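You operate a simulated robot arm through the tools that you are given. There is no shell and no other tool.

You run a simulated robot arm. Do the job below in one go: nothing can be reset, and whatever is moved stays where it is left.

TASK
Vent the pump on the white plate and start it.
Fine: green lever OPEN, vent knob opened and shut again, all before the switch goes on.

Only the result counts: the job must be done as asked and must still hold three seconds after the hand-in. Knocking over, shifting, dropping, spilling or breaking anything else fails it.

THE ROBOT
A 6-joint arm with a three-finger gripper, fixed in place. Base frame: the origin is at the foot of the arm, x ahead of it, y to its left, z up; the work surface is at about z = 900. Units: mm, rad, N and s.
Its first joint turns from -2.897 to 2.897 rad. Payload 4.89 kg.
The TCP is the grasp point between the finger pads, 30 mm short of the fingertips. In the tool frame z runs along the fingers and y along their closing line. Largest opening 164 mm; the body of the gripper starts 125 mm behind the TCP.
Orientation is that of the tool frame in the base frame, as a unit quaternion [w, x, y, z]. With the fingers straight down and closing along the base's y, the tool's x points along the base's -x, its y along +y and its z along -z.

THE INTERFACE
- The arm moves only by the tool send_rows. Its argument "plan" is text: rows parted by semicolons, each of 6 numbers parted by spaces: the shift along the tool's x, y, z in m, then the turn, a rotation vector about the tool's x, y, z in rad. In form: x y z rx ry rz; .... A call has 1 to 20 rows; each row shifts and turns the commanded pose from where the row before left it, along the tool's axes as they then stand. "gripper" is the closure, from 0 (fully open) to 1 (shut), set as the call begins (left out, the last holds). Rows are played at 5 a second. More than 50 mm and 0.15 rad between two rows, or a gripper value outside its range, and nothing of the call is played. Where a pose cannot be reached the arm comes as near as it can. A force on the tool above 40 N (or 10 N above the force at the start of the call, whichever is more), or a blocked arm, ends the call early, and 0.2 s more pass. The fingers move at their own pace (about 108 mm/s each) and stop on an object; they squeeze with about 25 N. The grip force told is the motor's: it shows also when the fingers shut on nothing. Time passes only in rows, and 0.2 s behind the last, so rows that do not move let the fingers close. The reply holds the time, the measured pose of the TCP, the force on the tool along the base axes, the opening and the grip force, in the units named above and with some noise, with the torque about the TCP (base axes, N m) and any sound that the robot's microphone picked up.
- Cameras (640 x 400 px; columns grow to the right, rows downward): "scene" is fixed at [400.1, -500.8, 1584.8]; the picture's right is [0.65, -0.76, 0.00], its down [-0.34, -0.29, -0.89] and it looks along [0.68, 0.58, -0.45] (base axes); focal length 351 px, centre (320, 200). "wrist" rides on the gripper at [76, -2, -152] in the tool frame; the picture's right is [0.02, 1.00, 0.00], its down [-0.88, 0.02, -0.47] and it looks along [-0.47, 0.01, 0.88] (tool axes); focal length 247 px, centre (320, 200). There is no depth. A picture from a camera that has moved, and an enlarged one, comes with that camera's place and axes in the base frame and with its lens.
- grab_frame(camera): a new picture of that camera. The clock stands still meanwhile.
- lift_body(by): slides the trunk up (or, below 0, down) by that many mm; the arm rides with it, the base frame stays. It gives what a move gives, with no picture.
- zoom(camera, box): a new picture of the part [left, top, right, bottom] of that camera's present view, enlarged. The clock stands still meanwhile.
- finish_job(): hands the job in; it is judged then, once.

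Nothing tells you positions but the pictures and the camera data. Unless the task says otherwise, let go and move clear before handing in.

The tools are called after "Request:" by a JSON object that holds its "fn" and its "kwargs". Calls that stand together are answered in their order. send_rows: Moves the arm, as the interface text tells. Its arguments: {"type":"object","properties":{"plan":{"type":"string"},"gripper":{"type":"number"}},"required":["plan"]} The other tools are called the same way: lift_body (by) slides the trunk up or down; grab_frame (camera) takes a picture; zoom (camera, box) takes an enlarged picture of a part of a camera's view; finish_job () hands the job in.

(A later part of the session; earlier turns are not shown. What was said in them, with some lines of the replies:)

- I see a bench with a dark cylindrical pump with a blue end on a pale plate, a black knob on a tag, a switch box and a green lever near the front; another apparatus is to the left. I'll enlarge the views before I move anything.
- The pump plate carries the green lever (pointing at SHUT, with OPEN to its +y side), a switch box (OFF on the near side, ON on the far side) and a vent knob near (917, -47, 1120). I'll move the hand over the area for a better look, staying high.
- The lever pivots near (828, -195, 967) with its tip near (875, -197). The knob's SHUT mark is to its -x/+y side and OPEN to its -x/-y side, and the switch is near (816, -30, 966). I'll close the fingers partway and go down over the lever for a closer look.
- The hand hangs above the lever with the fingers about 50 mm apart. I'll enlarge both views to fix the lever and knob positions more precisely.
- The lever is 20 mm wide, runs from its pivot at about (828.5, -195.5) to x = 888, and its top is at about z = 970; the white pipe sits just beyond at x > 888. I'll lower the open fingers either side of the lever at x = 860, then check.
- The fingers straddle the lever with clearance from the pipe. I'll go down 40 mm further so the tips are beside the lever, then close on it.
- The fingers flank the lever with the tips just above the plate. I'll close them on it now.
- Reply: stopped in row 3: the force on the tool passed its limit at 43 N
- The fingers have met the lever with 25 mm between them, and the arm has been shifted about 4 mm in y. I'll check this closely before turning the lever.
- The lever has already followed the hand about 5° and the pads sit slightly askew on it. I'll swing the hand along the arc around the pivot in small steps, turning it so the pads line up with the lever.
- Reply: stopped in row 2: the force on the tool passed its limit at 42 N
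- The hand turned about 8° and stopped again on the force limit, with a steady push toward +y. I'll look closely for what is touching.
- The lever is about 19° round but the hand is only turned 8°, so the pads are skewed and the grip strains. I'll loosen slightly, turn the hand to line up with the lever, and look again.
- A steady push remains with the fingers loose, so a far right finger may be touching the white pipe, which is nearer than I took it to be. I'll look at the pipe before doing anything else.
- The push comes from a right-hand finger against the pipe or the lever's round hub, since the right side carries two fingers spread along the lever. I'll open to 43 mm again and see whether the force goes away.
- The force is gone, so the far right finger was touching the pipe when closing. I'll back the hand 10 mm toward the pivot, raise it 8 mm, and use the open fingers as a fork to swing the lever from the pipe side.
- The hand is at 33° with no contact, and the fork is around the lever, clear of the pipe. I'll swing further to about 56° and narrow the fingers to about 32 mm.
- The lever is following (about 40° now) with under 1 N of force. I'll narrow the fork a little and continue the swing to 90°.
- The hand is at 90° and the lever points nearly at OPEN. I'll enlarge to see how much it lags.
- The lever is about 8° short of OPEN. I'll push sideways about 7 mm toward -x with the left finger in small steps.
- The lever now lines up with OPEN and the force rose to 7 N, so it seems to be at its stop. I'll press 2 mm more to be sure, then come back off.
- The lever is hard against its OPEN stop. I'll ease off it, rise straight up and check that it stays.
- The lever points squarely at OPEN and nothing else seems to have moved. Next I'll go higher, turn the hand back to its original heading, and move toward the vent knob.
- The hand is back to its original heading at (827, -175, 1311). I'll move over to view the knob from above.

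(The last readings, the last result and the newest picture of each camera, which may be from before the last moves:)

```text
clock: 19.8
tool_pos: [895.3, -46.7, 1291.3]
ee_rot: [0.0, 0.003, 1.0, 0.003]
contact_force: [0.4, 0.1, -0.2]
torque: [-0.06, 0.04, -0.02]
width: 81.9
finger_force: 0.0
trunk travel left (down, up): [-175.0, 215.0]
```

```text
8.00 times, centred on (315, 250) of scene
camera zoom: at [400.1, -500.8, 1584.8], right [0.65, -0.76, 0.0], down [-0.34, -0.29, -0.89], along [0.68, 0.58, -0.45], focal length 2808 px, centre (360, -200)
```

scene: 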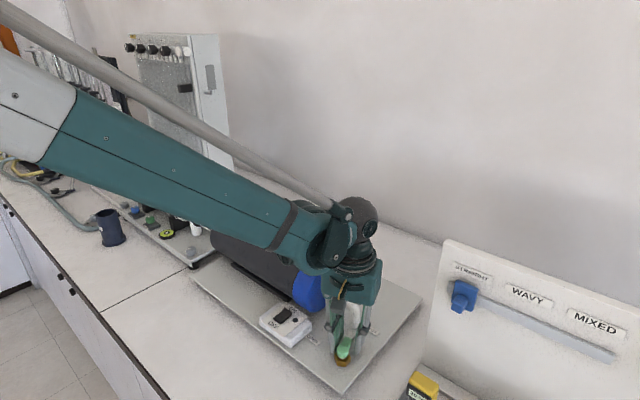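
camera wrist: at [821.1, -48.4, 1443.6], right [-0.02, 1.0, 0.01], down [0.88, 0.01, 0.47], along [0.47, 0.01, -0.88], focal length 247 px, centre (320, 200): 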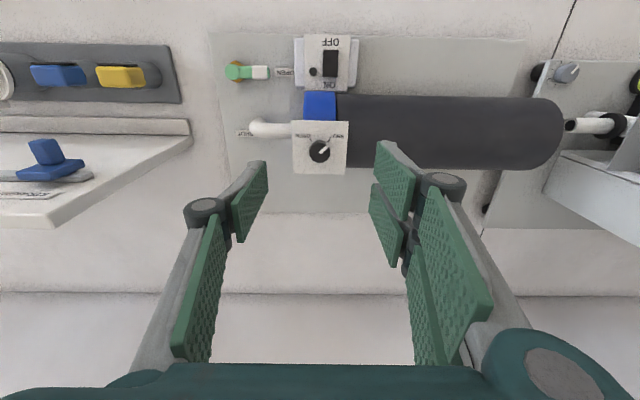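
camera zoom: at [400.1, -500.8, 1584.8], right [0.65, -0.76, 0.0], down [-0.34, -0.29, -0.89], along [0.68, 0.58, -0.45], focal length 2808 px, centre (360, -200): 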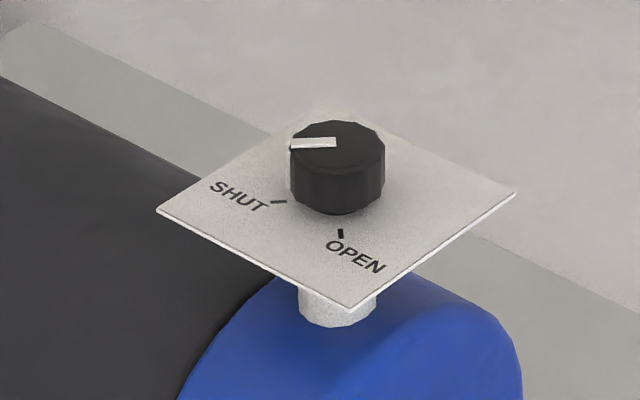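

The knob's top is at about (920, -47, 1124), it is about 28 mm across and 15 mm tall, standing on a card at about z = 1107. I'll go down to just above it and check the centring.

Request:
{"fn": "send_rows", "kwargs": {"plan": "-0.0124 0 0.03 0 0 0; -0.0123 0 0.04 0 0 0; 0 0 0.03 0 0 0; 0 0 0.02 0 0 0; 0 0 0 0 0 0", "gripper": 0.65}}

Request:
{"fn": "grab_frame", "kwargs": {"camera": "wrist"}}

Request:
{"fn": "zoom", "kwargs": {"camera": "scene", "box": [260, 190, 380, 310]}}

```text
clock: 21.0
tool_pos: [921.7, -45.3, 1170.8]
ee_rot: [-0.001, 0.002, 1.0, 0.004]
contact_force: [1.4, -0.3, 0.2]
torque: [-0.03, 0.05, 0.01]
width: 57.1
finger_force: 0.1
trunk travel left (down, up): [-175.0, 215.0]
```

```text
taken
camera wrist: at [845.7, -47.2, 1323.2], right [-0.02, 1.0, 0.01], down [0.88, 0.01, 0.47], along [0.47, 0.01, -0.88], focal length 247 px, centre (320, 200)
```

wrist: 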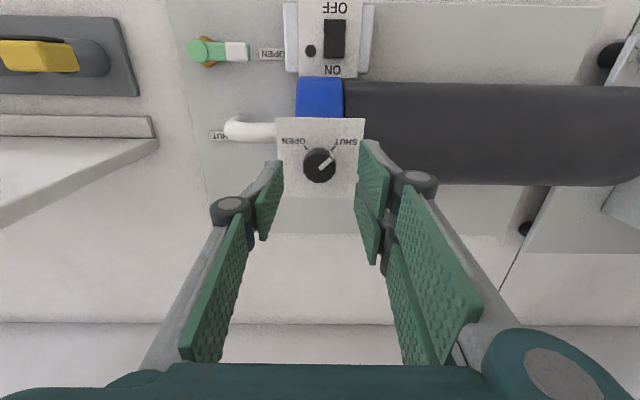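

```text
3.33 times, centred on (320, 250) of scene
camera zoom: at [400.1, -500.8, 1584.8], right [0.65, -0.76, 0.0], down [-0.34, -0.29, -0.89], along [0.68, 0.58, -0.45], focal length 1170 px, centre (320, 33)
```

zoom: 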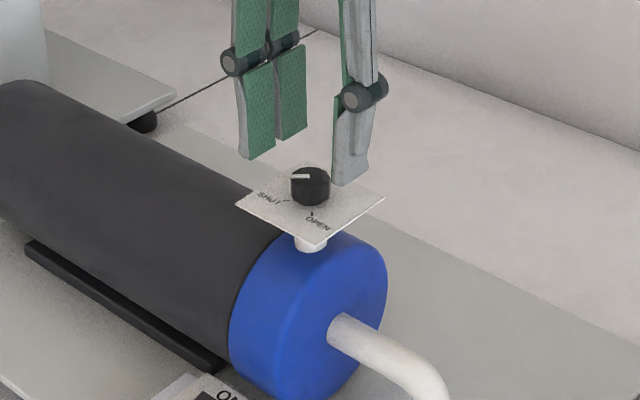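

The knob lies centred between the fingers at about (918.5, -46). I'll lower 28 mm so the tips sit just above the card and look from both cameras.

Request:
{"fn": "send_rows", "kwargs": {"plan": "0.002 0 0.01 0 0 0; 0 0 0.01 0 0 0; 0 0 0.008 0 0 0; 0 0 0 0 0 0", "gripper": 0.7}}

Request:
{"fn": "zoom", "kwargs": {"camera": "wrist", "box": [240, 110, 400, 250]}}

Request:
{"fn": "zoom", "kwargs": {"camera": "scene", "box": [275, 200, 365, 290]}}

```text
clock: 22.0
tool_pos: [917.5, -45.5, 1142.8]
ee_rot: [0.0, 0.002, 1.0, 0.003]
contact_force: [0.7, 1.1, -0.1]
torque: [-0.01, 0.02, 0.0]
width: 49.5
finger_force: 0.0
trunk travel left (down, up): [-175.0, 215.0]
```

```text
2.86 times, centred on (320, 180) of wrist
camera zoom: at [843.4, -48.2, 1295.7], right [-0.02, 1.0, 0.01], down [0.88, 0.01, 0.47], along [0.47, 0.01, -0.88], focal length 706 px, centre (320, 257)
```

zoom: 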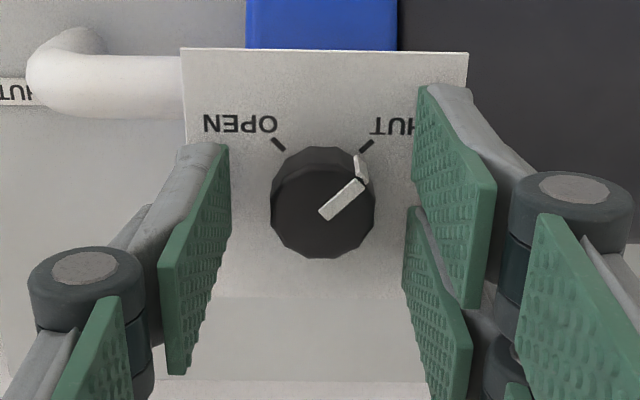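

```text
4.44 times, centred on (320, 245) of scene
camera zoom: at [400.1, -500.8, 1584.8], right [0.65, -0.76, 0.0], down [-0.34, -0.29, -0.89], along [0.68, 0.58, -0.45], focal length 1560 px, centre (320, 0)
```

zoom: 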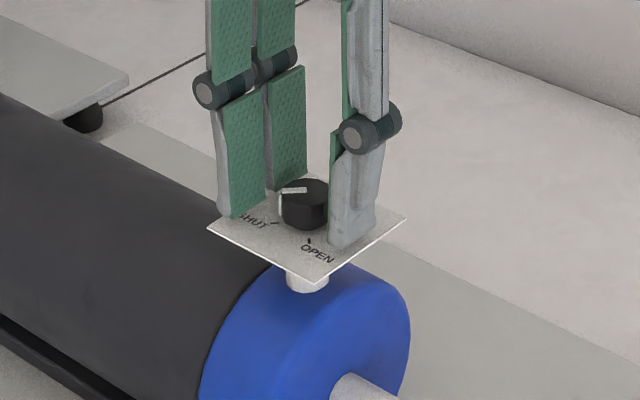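

The fingers are around the knob, about 25 mm to each side and just above the card. I'll close on it.

Request:
{"fn": "send_rows", "kwargs": {"plan": "0 0 0 0 0 0; 0 0 0 0 0 0; 0 0 0 0 0 0", "gripper": 1}}

Request:
{"fn": "zoom", "kwargs": {"camera": "wrist", "box": [240, 110, 400, 250]}}

Request:
{"fn": "zoom", "kwargs": {"camera": "scene", "box": [275, 200, 365, 290]}}

```text
clock: 22.8
tool_pos: [918.8, -46.0, 1143.8]
ee_rot: [0.0, 0.001, 1.0, 0.003]
contact_force: [-0.4, 2.8, -2.8]
torque: [0.03, -0.09, 0.03]
width: 26.4
finger_force: 44.8
trunk travel left (down, up): [-175.0, 215.0]
```

```text
2.86 times, centred on (320, 180) of wrist
camera zoom: at [843.3, -47.9, 1295.8], right [-0.02, 1.0, 0.01], down [0.88, 0.01, 0.47], along [0.47, 0.01, -0.88], focal length 706 px, centre (320, 257)
```

zoom: 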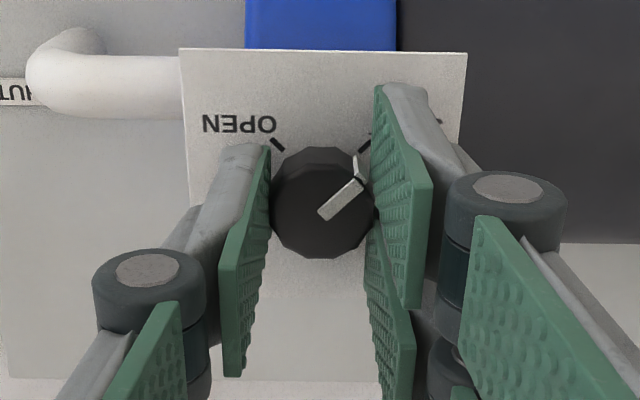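

```text
4.44 times, centred on (320, 245) of scene
camera zoom: at [400.1, -500.8, 1584.8], right [0.65, -0.76, 0.0], down [-0.34, -0.29, -0.89], along [0.68, 0.58, -0.45], focal length 1560 px, centre (320, 0)
```

zoom: 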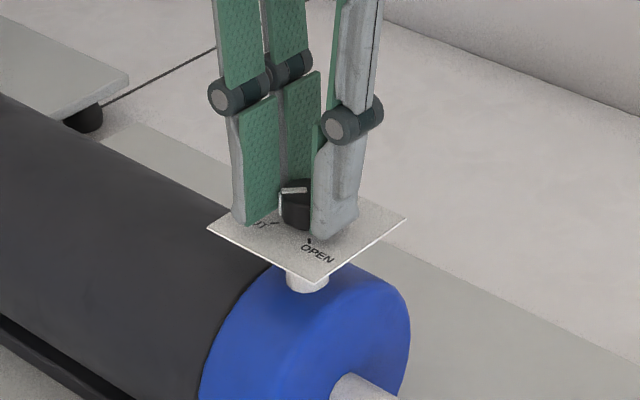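

The knob is gripped at 26 mm with almost no side force. I'll turn it 30° toward OPEN (counter-clockwise from above) and check that it follows.

Request:
{"fn": "send_rows", "kwargs": {"plan": "0 0 0 0 0 -0.1309; 0 0 0 0 0 -0.1309; 0 0 0 0 0 -0.1309; 0 0 0 0 0 -0.1309; 0 0 0 0 0 0"}}

Request:
{"fn": "zoom", "kwargs": {"camera": "wrist", "box": [240, 110, 400, 250]}}

```text
clock: 24.0
tool_pos: [917.7, -45.2, 1144.0]
ee_rot: [0.001, -0.258, 0.966, 0.003]
contact_force: [5.2, -1.0, 1.2]
torque: [-0.21, 0.06, 0.02]
width: 26.7
finger_force: 44.8
trunk travel left (down, up): [-175.0, 215.0]
```

```text
2.86 times, centred on (320, 180) of wrist
camera zoom: at [854.6, -86.6, 1295.5], right [-0.52, 0.86, 0.01], down [0.75, 0.45, 0.48], along [0.41, 0.25, -0.88], focal length 706 px, centre (320, 257)
```

zoom: 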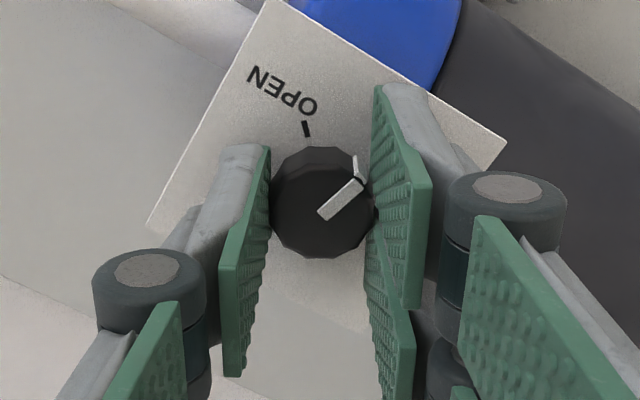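

The knob is following the hand exactly. I'll turn it the remaining 60° to OPEN.

Request:
{"fn": "send_rows", "kwargs": {"plan": "0 0 0 0 0 -0.1309; 0 0 0 0 0 -0.1309; 0 0 0 0 0 -0.1309; 0 0 0 0 0 -0.1309; 0 0 0 0 0 -0.1309; 0 0 0 0 0 -0.1309; 0 0 0 0 0 -0.1309; 0 0 0 0 0 -0.1309; 0 0 0 0 0 0"}}

Request:
{"fn": "zoom", "kwargs": {"camera": "wrist", "box": [240, 110, 400, 250]}}

Request:
{"fn": "zoom", "kwargs": {"camera": "scene", "box": [275, 200, 365, 290]}}

```text
clock: 26.0
tool_pos: [920.7, -45.5, 1143.2]
ee_rot: [0.003, -0.706, 0.709, 0.002]
contact_force: [6.2, -4.3, -2.5]
torque: [-0.27, -0.31, -0.06]
width: 26.4
finger_force: 45.2
trunk travel left (down, up): [-175.0, 215.0]
stopped in row 9: the force on the tool passed its limit at 41 N (the readings are from after the stop); the commanded pose is now the measured one
```

```text
2.86 times, centred on (320, 180) of wrist
camera zoom: at [922.6, -123.1, 1295.2], right [-1.0, -0.02, 0.0], down [-0.02, 0.88, 0.48], along [-0.01, 0.48, -0.88], focal length 706 px, centre (320, 257)
```

zoom: 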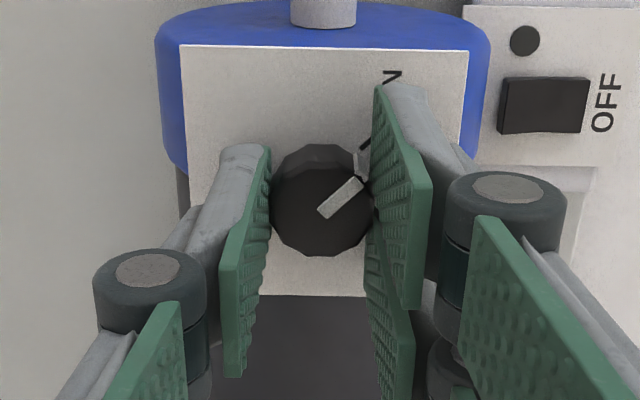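

```text
4.44 times, centred on (320, 245) of scene
camera zoom: at [400.1, -500.8, 1584.8], right [0.65, -0.76, 0.0], down [-0.34, -0.29, -0.89], along [0.68, 0.58, -0.45], focal length 1560 px, centre (320, 0)
```

zoom: 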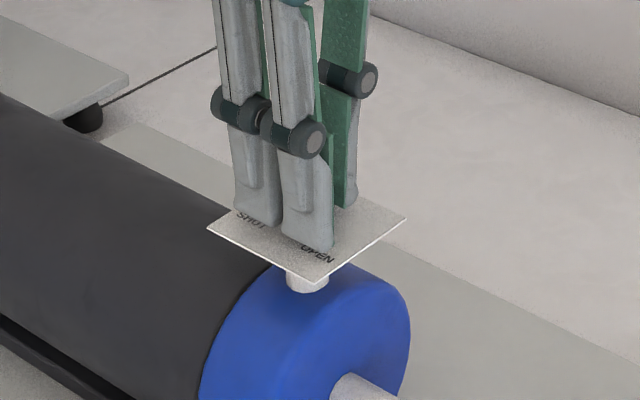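

The pointer is now at OPEN and the turn ended against something firm, most likely the knob's stop. I'll hold it there a moment and then look again.

Request:
{"fn": "send_rows", "kwargs": {"plan": "0 0 0 0 0 0; 0 0 0 0 0 0; 0 0 0 0 0 0; 0 0 0 0 0 -0.03; 0 0 0 0 0 0; 0 0 0 0 0 0"}}

Request:
{"fn": "zoom", "kwargs": {"camera": "wrist", "box": [280, 110, 380, 220]}}

```text
clock: 27.4
tool_pos: [919.9, -45.8, 1143.8]
ee_rot: [-0.004, 0.717, -0.697, -0.002]
contact_force: [18.3, -2.7, 2.4]
torque: [0.32, -0.53, -0.25]
width: 26.6
finger_force: 45.1
trunk travel left (down, up): [-175.0, 215.0]
```

```text
3.64 times, centred on (330, 165) of wrist
camera zoom: at [925.0, -122.8, 1295.2], right [-1.0, -0.05, 0.0], down [-0.05, 0.88, 0.48], along [-0.02, 0.48, -0.88], focal length 898 px, centre (284, 327)
```

zoom: 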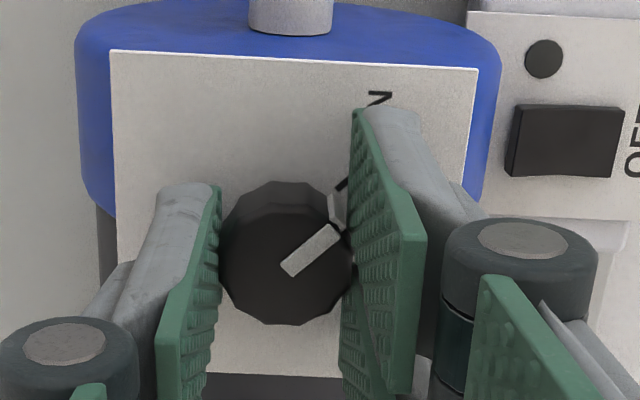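

It is at the stop (torque builds as I press on). Now I'll turn it back toward SHUT, half way first.

Request:
{"fn": "send_rows", "kwargs": {"plan": "0 0 0 0 0 0.06; 0 0 0 0 0 0.12; 0 0 0 0 0 0.1309; 0 0 0 0 0 0.1309; 0 0 0 0 0 0.1309; 0 0 0 0 0 0.1309; 0 0 0 0 0 0"}}

Request:
{"fn": "zoom", "kwargs": {"camera": "wrist", "box": [240, 110, 400, 250]}}

```text
clock: 29.0
tool_pos: [922.0, -44.7, 1142.4]
ee_rot: [0.002, -0.432, 0.902, 0.003]
contact_force: [9.4, -4.6, -5.7]
torque: [0.08, -0.4, -0.02]
width: 26.7
finger_force: 45.2
trunk travel left (down, up): [-175.0, 215.0]
```

```text
2.86 times, centred on (320, 180) of wrist
camera zoom: at [874.5, -107.3, 1295.2], right [-0.79, 0.61, 0.0], down [0.54, 0.7, 0.48], along [0.29, 0.38, -0.88], focal length 706 px, centre (320, 257)
```

zoom: 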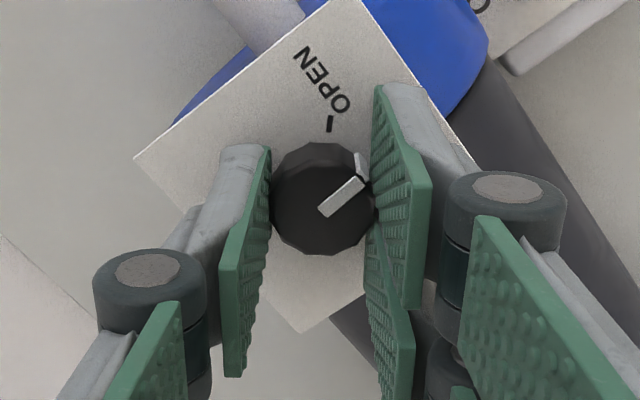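

The knob is following back toward SHUT (51° left). I'll turn the rest, ending slightly past to press it against the stop.

Request:
{"fn": "send_rows", "kwargs": {"plan": "0 0 0 0 0 0.1309; 0 0 0 0 0 0.1309; 0 0 0 0 0 0.1309; 0 0 0 0 0 0.1309; 0 0 0 0 0 0.1309; 0 0 0 0 0 0.1309; 0 0 0 0 0 0.1; 0 0 0 0 0 0.03; 0 0 0 0 0 0"}}

Request:
{"fn": "zoom", "kwargs": {"camera": "wrist", "box": [240, 110, 400, 250]}}

```text
clock: 31.0
tool_pos: [920.0, -45.4, 1143.0]
ee_rot: [0.001, 0.011, 1.0, 0.003]
contact_force: [10.5, -4.6, -3.1]
torque: [-0.17, -0.06, 0.21]
width: 26.7
finger_force: 44.7
trunk travel left (down, up): [-175.0, 215.0]
```

```text
2.86 times, centred on (320, 180) of wrist
camera zoom: at [844.1, -46.7, 1295.9], right [0.0, 1.0, 0.01], down [0.88, 0.0, 0.47], along [0.47, 0.01, -0.88], focal length 706 px, centre (320, 257)
```

zoom: 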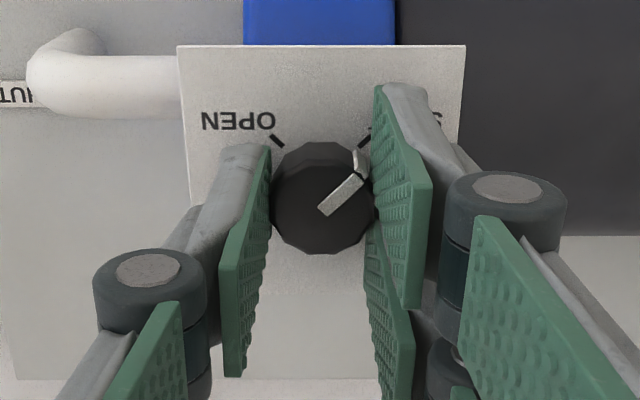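

The knob is back at SHUT and pressing on its stop. I'll let go, rise and verify the pointer.

Request:
{"fn": "send_rows", "kwargs": {"plan": "0 0 0 0 0 0; 0 0 0 0 0 0; 0 0 -0.01 0 0 0; 0 0 -0.03 0 0 0; 0 0 -0.04 0 0 0; 0.02 0 -0.04 0 0 0; 0.02 0 -0.03 0 0 0; 0 0 0 0 0 0", "gripper": 0.65}}

Request:
{"fn": "grab_frame", "kwargs": {"camera": "wrist"}}

Request:
{"fn": "zoom", "kwargs": {"camera": "wrist", "box": [280, 70, 360, 150]}}

Request:
{"fn": "zoom", "kwargs": {"camera": "scene", "box": [285, 225, 345, 275]}}

```text
clock: 32.8
tool_pos: [877.3, -44.3, 1294.3]
ee_rot: [0.001, 0.009, 1.0, 0.003]
contact_force: [-0.3, 0.1, 0.8]
torque: [0.0, -0.13, 0.01]
width: 57.2
finger_force: 0.0
trunk travel left (down, up): [-175.0, 215.0]
```

```text
taken
camera wrist: at [803.0, -46.1, 1446.3], right [0.0, 1.0, 0.01], down [0.88, 0.0, 0.48], along [0.48, 0.01, -0.88], focal length 247 px, centre (320, 200)
```

wrist: 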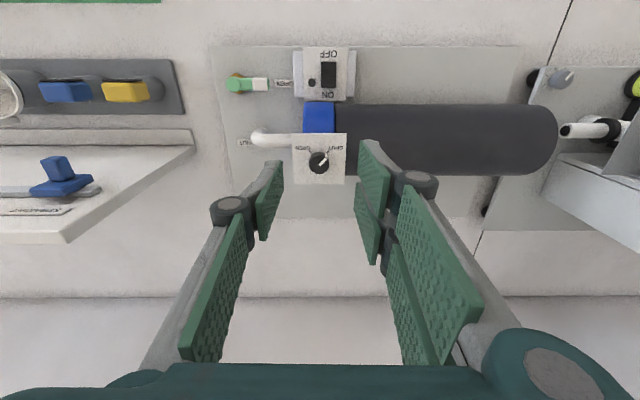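

```text
5.00 times, centred on (320, 110) of wrist
camera zoom: at [803.0, -46.1, 1446.3], right [0.0, 1.0, 0.01], down [0.88, 0.0, 0.48], along [0.48, 0.01, -0.88], focal length 1235 px, centre (320, 650)
```

zoom: 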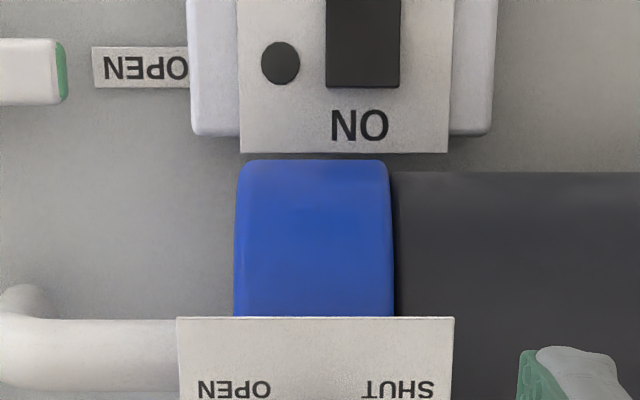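

```text
8.00 times, centred on (315, 250) of scene
camera zoom: at [400.1, -500.8, 1584.8], right [0.65, -0.76, 0.0], down [-0.34, -0.29, -0.89], along [0.68, 0.58, -0.45], focal length 2808 px, centre (360, -200)
```

zoom: 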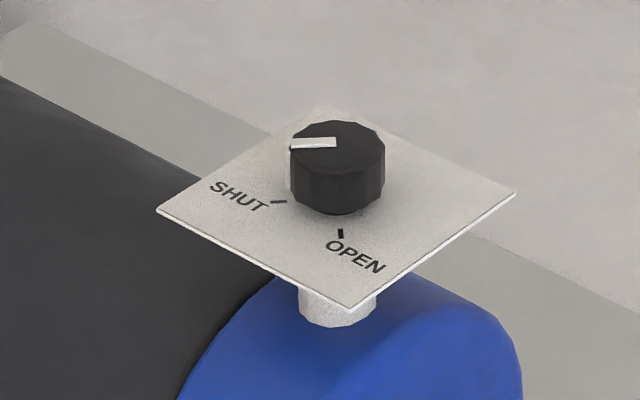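

The knob is back exactly at SHUT, the pump and card are in the same pixels as before, and the lever still points to OPEN. Now I'll study the switch.

Request:
{"fn": "zoom", "kwargs": {"camera": "scene", "box": [250, 290, 330, 350]}}

Request:
{"fn": "zoom", "kwargs": {"camera": "wrist", "box": [280, 35, 370, 115]}}

```text
6.67 times, centred on (290, 320) of scene
camera zoom: at [400.1, -500.8, 1584.8], right [0.65, -0.76, 0.0], down [-0.34, -0.29, -0.89], along [0.68, 0.58, -0.45], focal length 2340 px, centre (520, -600)
```

zoom: 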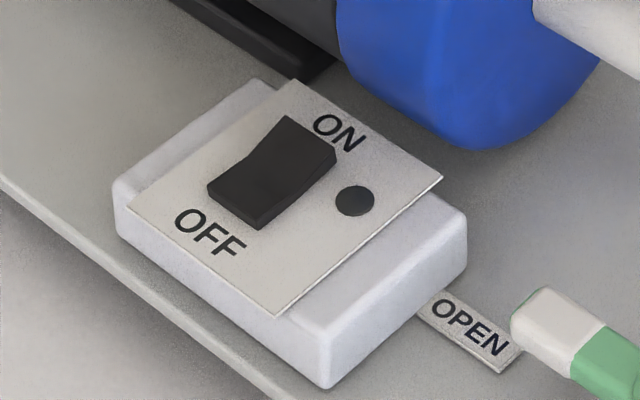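

```text
5.00 times, centred on (325, 75) of wrist
camera zoom: at [803.0, -46.1, 1446.3], right [0.0, 1.0, 0.01], down [0.88, 0.0, 0.48], along [0.48, 0.01, -0.88], focal length 1235 px, centre (295, 825)
```

zoom: 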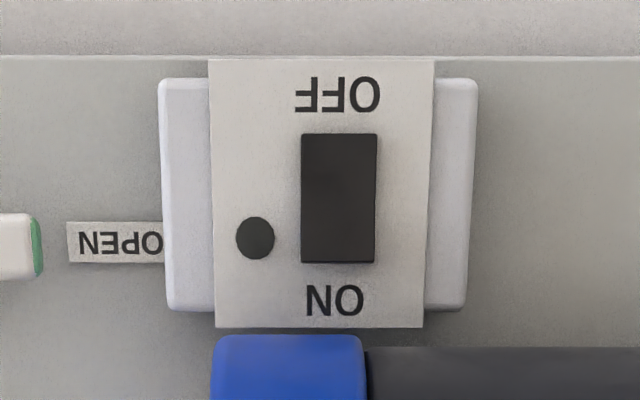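

The rocker runs along x from about 797 (OFF) to 837 (ON) at y ≈ -27, top near z = 967, with its ON end raised and the pump's side just beyond at x ≈ 856. I'll use only the single left finger: turn the hand 90° so that finger is on the far side, lean the hand slightly back from the pump, and press the ON end.

Request:
{"fn": "send_rows", "kwargs": {"plan": "0.0323 0.0057 0.01 0 0 0; 0.0323 0.0057 0.01 0 0 0; 0.0323 0.0057 0.01 0 0 0; 0 0 0 0 0 -0.1444; 0 0 0 0 0 -0.1444; 0 0 0 0 0 -0.1444; 0 0 0 0 0 -0.1444; 0 0 0 0 0 -0.1444; 0 0 0 0 0 -0.1444; 0 0 0 0 0 -0.1444; 0 0 0 0 0 -0.1444; 0 0 0 0 0 -0.1444; 0 0 0 0 0 -0.1444; 0 0 0 0 0 -0.1444; 0 0 0 0 0 0", "gripper": 0.512}}

Request:
{"fn": "grab_frame", "kwargs": {"camera": "wrist"}}

```text
clock: 36.0
tool_pos: [782.4, -25.5, 1263.3]
ee_rot: [0.003, -0.706, 0.708, 0.001]
contact_force: [-0.4, 0.3, 0.1]
torque: [-0.01, 0.0, 0.01]
width: 80.2
finger_force: 0.0
trunk travel left (down, up): [-175.0, 215.0]
```

```text
taken
camera wrist: at [785.0, -103.6, 1416.0], right [-1.0, -0.02, 0.0], down [-0.02, 0.88, 0.48], along [-0.01, 0.48, -0.88], focal length 247 px, centre (320, 200)
```

wrist: 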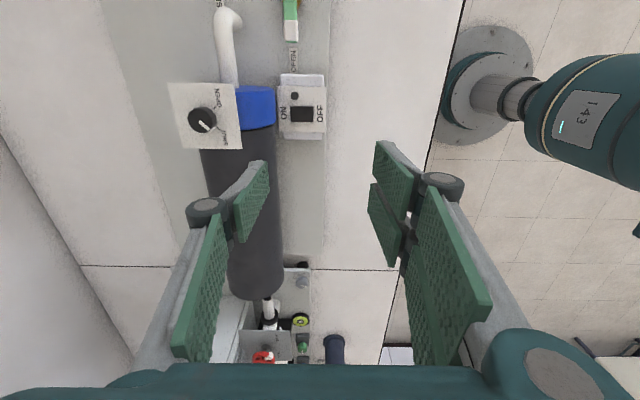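

The hand is turned; the left finger is on the pump side. I'll enlarge the switch from here to cross-check its position.

Request:
{"fn": "zoom", "kwargs": {"camera": "wrist", "box": [230, 60, 350, 150]}}

```text
4.44 times, centred on (290, 105) of wrist
camera zoom: at [785.0, -103.6, 1416.0], right [-1.0, -0.02, 0.0], down [-0.02, 0.88, 0.48], along [-0.01, 0.48, -0.88], focal length 1098 px, centre (453, 622)
```

zoom: 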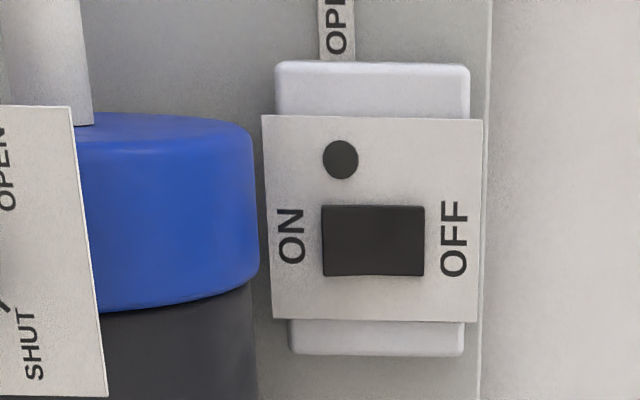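

The rocker runs from x ≈ 795 to 835 at y ≈ -28. I'll lean the hand 10° away from the pump and descend most of the way, stopping about 60 mm above the rocker to check.

Request:
{"fn": "send_rows", "kwargs": {"plan": "0 0 0 0.0873 0 0; 0 0 0 0.0872 0 0; 0.00025 0.0082 0.0418 0 0 0; 0.00025 0.0082 0.0418 0 0 0; 0.00025 0.0082 0.0418 0 0 0; 0.00025 0.0082 0.0418 0 0 0; 0.00025 0.0082 0.0418 0 0 0; 0 0 0 0 0 0"}}

Request:
{"fn": "grab_frame", "kwargs": {"camera": "wrist"}}

Request:
{"fn": "zoom", "kwargs": {"camera": "scene", "box": [220, 240, 380, 370]}}

```text
clock: 37.8
tool_pos: [779.9, -24.5, 1049.4]
ee_rot: [0.065, -0.703, 0.706, -0.06]
contact_force: [0.7, 0.0, -0.3]
torque: [0.03, 0.05, 0.01]
width: 79.8
finger_force: 0.1
trunk travel left (down, up): [-175.0, 215.0]
```

```text
taken
camera wrist: at [755.6, -102.4, 1199.3], right [-0.98, -0.02, -0.18], down [-0.1, 0.88, 0.47], along [0.15, 0.48, -0.87], focal length 247 px, centre (320, 200)
```

wrist: 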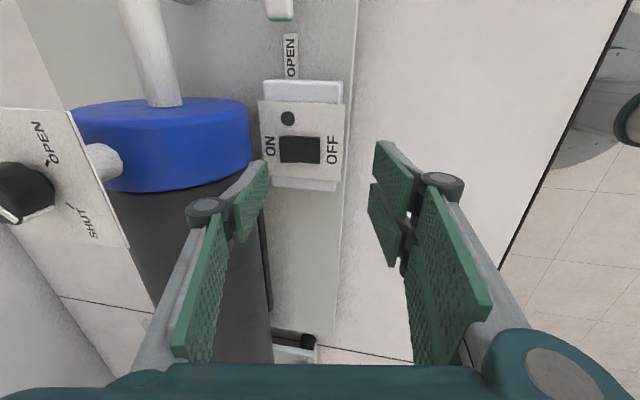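

```text
3.08 times, centred on (300, 305) of scene
camera zoom: at [400.1, -500.8, 1584.8], right [0.65, -0.76, 0.0], down [-0.34, -0.29, -0.89], along [0.68, 0.58, -0.45], focal length 1080 px, centre (382, -123)
```

zoom: 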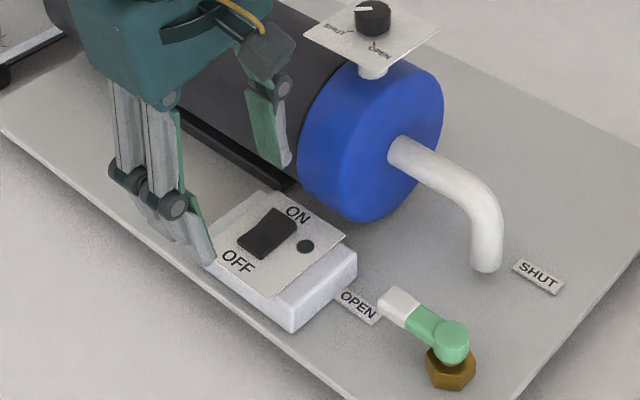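

The finger is lined up over the rocker's ON half and clear of the pump. I'll descend 50 mm to just above it and check again.

Request:
{"fn": "send_rows", "kwargs": {"plan": "0.0013 0.0046 0.0246 0 0 0; 0.0012 0.0046 0.0246 0 0 0; 0 0 0 0 0 0"}}

Request:
{"fn": "grab_frame", "kwargs": {"camera": "wrist"}}

Request:
{"fn": "zoom", "kwargs": {"camera": "scene", "box": [230, 260, 350, 360]}}

```text
clock: 38.6
tool_pos: [779.3, -28.4, 999.3]
ee_rot: [0.064, -0.703, 0.706, -0.06]
contact_force: [0.1, -0.4, -0.2]
torque: [-0.01, 0.01, -0.01]
width: 80.0
finger_force: 0.2
trunk travel left (down, up): [-175.0, 215.0]
```

```text
taken
camera wrist: at [755.4, -105.2, 1149.6], right [-0.98, -0.02, -0.18], down [-0.1, 0.88, 0.47], along [0.15, 0.48, -0.87], focal length 247 px, centre (320, 200)
```

wrist: 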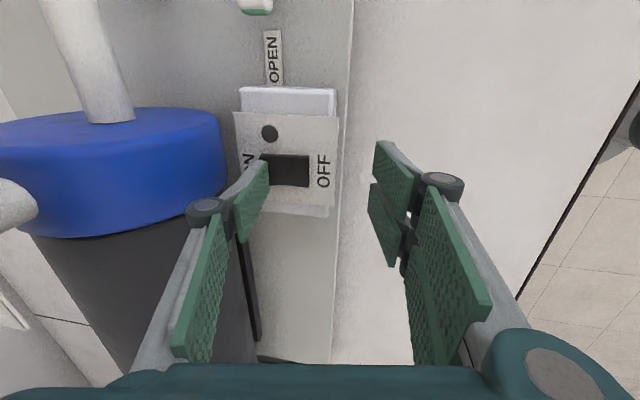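

```text
4.00 times, centred on (290, 310) of scene
camera zoom: at [400.1, -500.8, 1584.8], right [0.65, -0.76, 0.0], down [-0.34, -0.29, -0.89], along [0.68, 0.58, -0.45], focal length 1404 px, centre (440, -240)
```

zoom: 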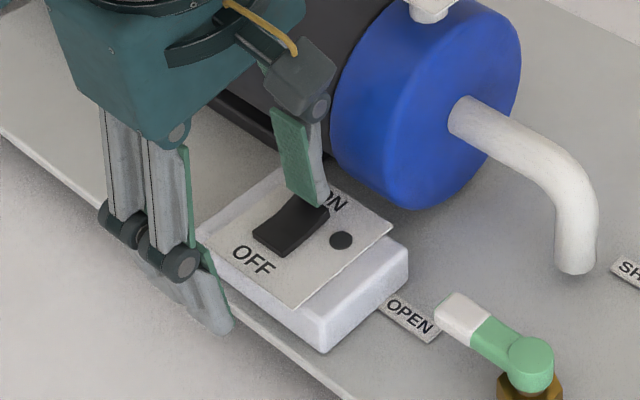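

The fingertip hovers about 10 mm above the ON end. I'll press down in 3 mm steps and watch the force.

Request:
{"fn": "send_rows", "kwargs": {"plan": "0 0.00052 0.00295 0 0 0; 0 0.00052 0.00295 0 0 0; 0 0.00052 0.00295 0 0 0; 0 0 0 0 0 0"}}

Request:
{"fn": "zoom", "kwargs": {"camera": "scene", "box": [250, 280, 330, 350]}}

```text
clock: 39.6
tool_pos: [779.2, -26.8, 991.5]
ee_rot: [0.065, -0.703, 0.706, -0.06]
contact_force: [-0.6, -1.0, 2.1]
torque: [-0.01, -0.07, 0.0]
width: 80.6
finger_force: 0.2
trunk travel left (down, up): [-175.0, 215.0]
```

```text
5.71 times, centred on (290, 315) of scene
camera zoom: at [400.1, -500.8, 1584.8], right [0.65, -0.76, 0.0], down [-0.34, -0.29, -0.89], along [0.68, 0.58, -0.45], focal length 2006 px, centre (491, -457)
```

zoom: 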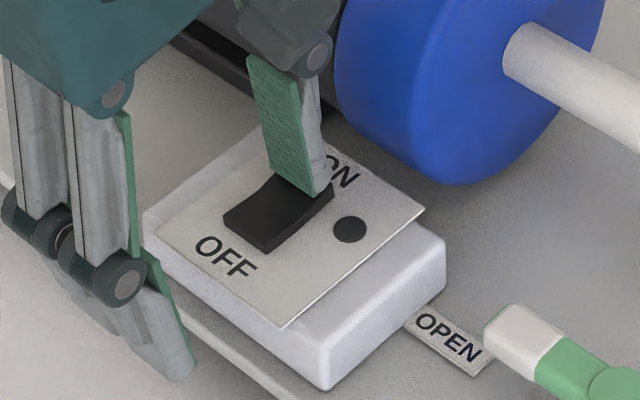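

First light contact (2 N). Lever is OPEN and the vent knob is SHUT, so I'll press the rocker on.

Request:
{"fn": "send_rows", "kwargs": {"plan": "0 0.00052 0.00295 0 0 0; 0 0.00052 0.00295 0 0 0; 0 0 0 0 0 0"}}

Request:
{"fn": "zoom", "kwargs": {"camera": "scene", "box": [250, 280, 330, 350]}}

```text
clock: 40.4
tool_pos: [778.0, -27.9, 987.0]
ee_rot: [0.066, -0.703, 0.705, -0.06]
contact_force: [8.5, 3.2, 32.2]
torque: [-0.13, -1.62, 0.14]
width: 90.3
finger_force: 10.7
trunk travel left (down, up): [-175.0, 215.0]
heard: click
```

```text
5.71 times, centred on (290, 315) of scene
camera zoom: at [400.1, -500.8, 1584.8], right [0.65, -0.76, 0.0], down [-0.34, -0.29, -0.89], along [0.68, 0.58, -0.45], focal length 2006 px, centre (491, -457)
```

zoom: 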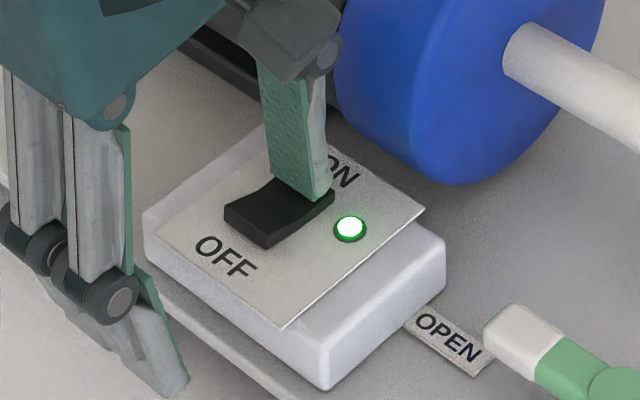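

A click was heard and the lamp is lit green: the pump is running. I'll lift straight off and move clear.

Request:
{"fn": "send_rows", "kwargs": {"plan": "0 -0.00087 -0.0049 0 0 0; 0 -0.0017 -0.0098 0 0 0; 0 -0.0035 -0.0197 0 0 0; 0 -0.0069 -0.0394 0 0 0; 0 -0.0078 -0.0443 0 0 0; 0 -0.0078 -0.0443 0 0 0; 0 -0.0078 -0.0443 0 0 0; 0 -0.0078 -0.0443 0 0 0; 0 0 0 0 0 0"}}

Request:
{"fn": "grab_frame", "kwargs": {"camera": "scene"}}

Request:
{"fn": "zoom", "kwargs": {"camera": "scene", "box": [240, 220, 400, 380]}}

Request:
{"fn": "grab_frame", "kwargs": {"camera": "wrist"}}

```text
clock: 42.4
tool_pos: [779.2, -28.3, 1241.9]
ee_rot: [0.064, -0.703, 0.706, -0.06]
contact_force: [-1.1, 0.0, 0.1]
torque: [0.03, -0.06, 0.0]
width: 79.9
finger_force: 0.1
trunk travel left (down, up): [-175.0, 215.0]
```

```text
taken
```

scene: 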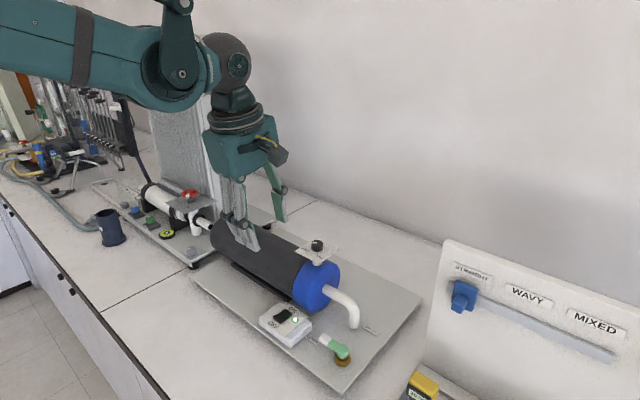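

```text
2.50 times, centred on (320, 300) of scene
camera zoom: at [400.1, -500.8, 1584.8], right [0.65, -0.76, 0.0], down [-0.34, -0.29, -0.89], along [0.68, 0.58, -0.45], focal length 877 px, centre (320, -50)
```

zoom: 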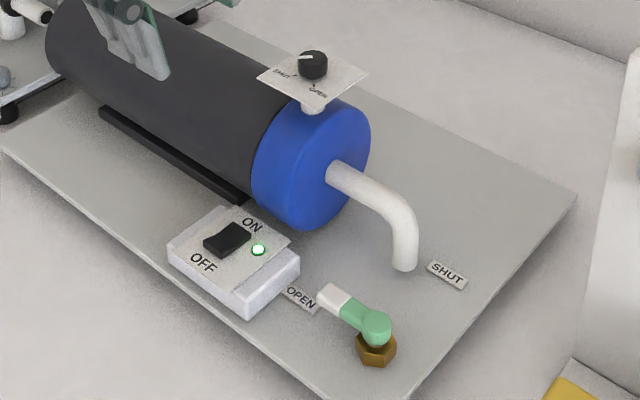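

```text
taken
camera wrist: at [754.6, -106.1, 1392.0], right [-0.98, -0.02, -0.18], down [-0.1, 0.88, 0.47], along [0.15, 0.48, -0.87], focal length 247 px, centre (320, 200)
```

wrist: 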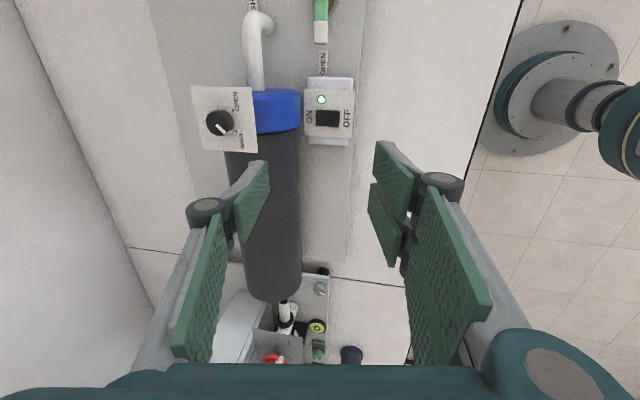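

The lamp stays green, the lever points to OPEN, the vent knob is at SHUT, and the pump and plate sit exactly where they were. The hand is clear, so I'm handing the job in.

Request:
{"fn": "finish_job", "kwargs": {}}

```text
The job is handed in.
```

The pump is vented and running, and I have handed the job in. The verdict did not come back with the hand-in. In the last picture the hand was clear, the lamp was lit green, and the pump and plate showed no movement.

1. **Green lever:** swung from SHUT to OPEN and pressed against its stop. On the first try a finger touched the white pipe and the robot stopped on its force limit. I backed off and moved the lever from the other side.
2. **Vent knob:** turned a quarter turn to OPEN until it met its stop, held there briefly, then turned back to SHUT.
3. **Switch:** pressed to ON only after the lever and knob were done. There was a click, and the lamp was still green two seconds later.
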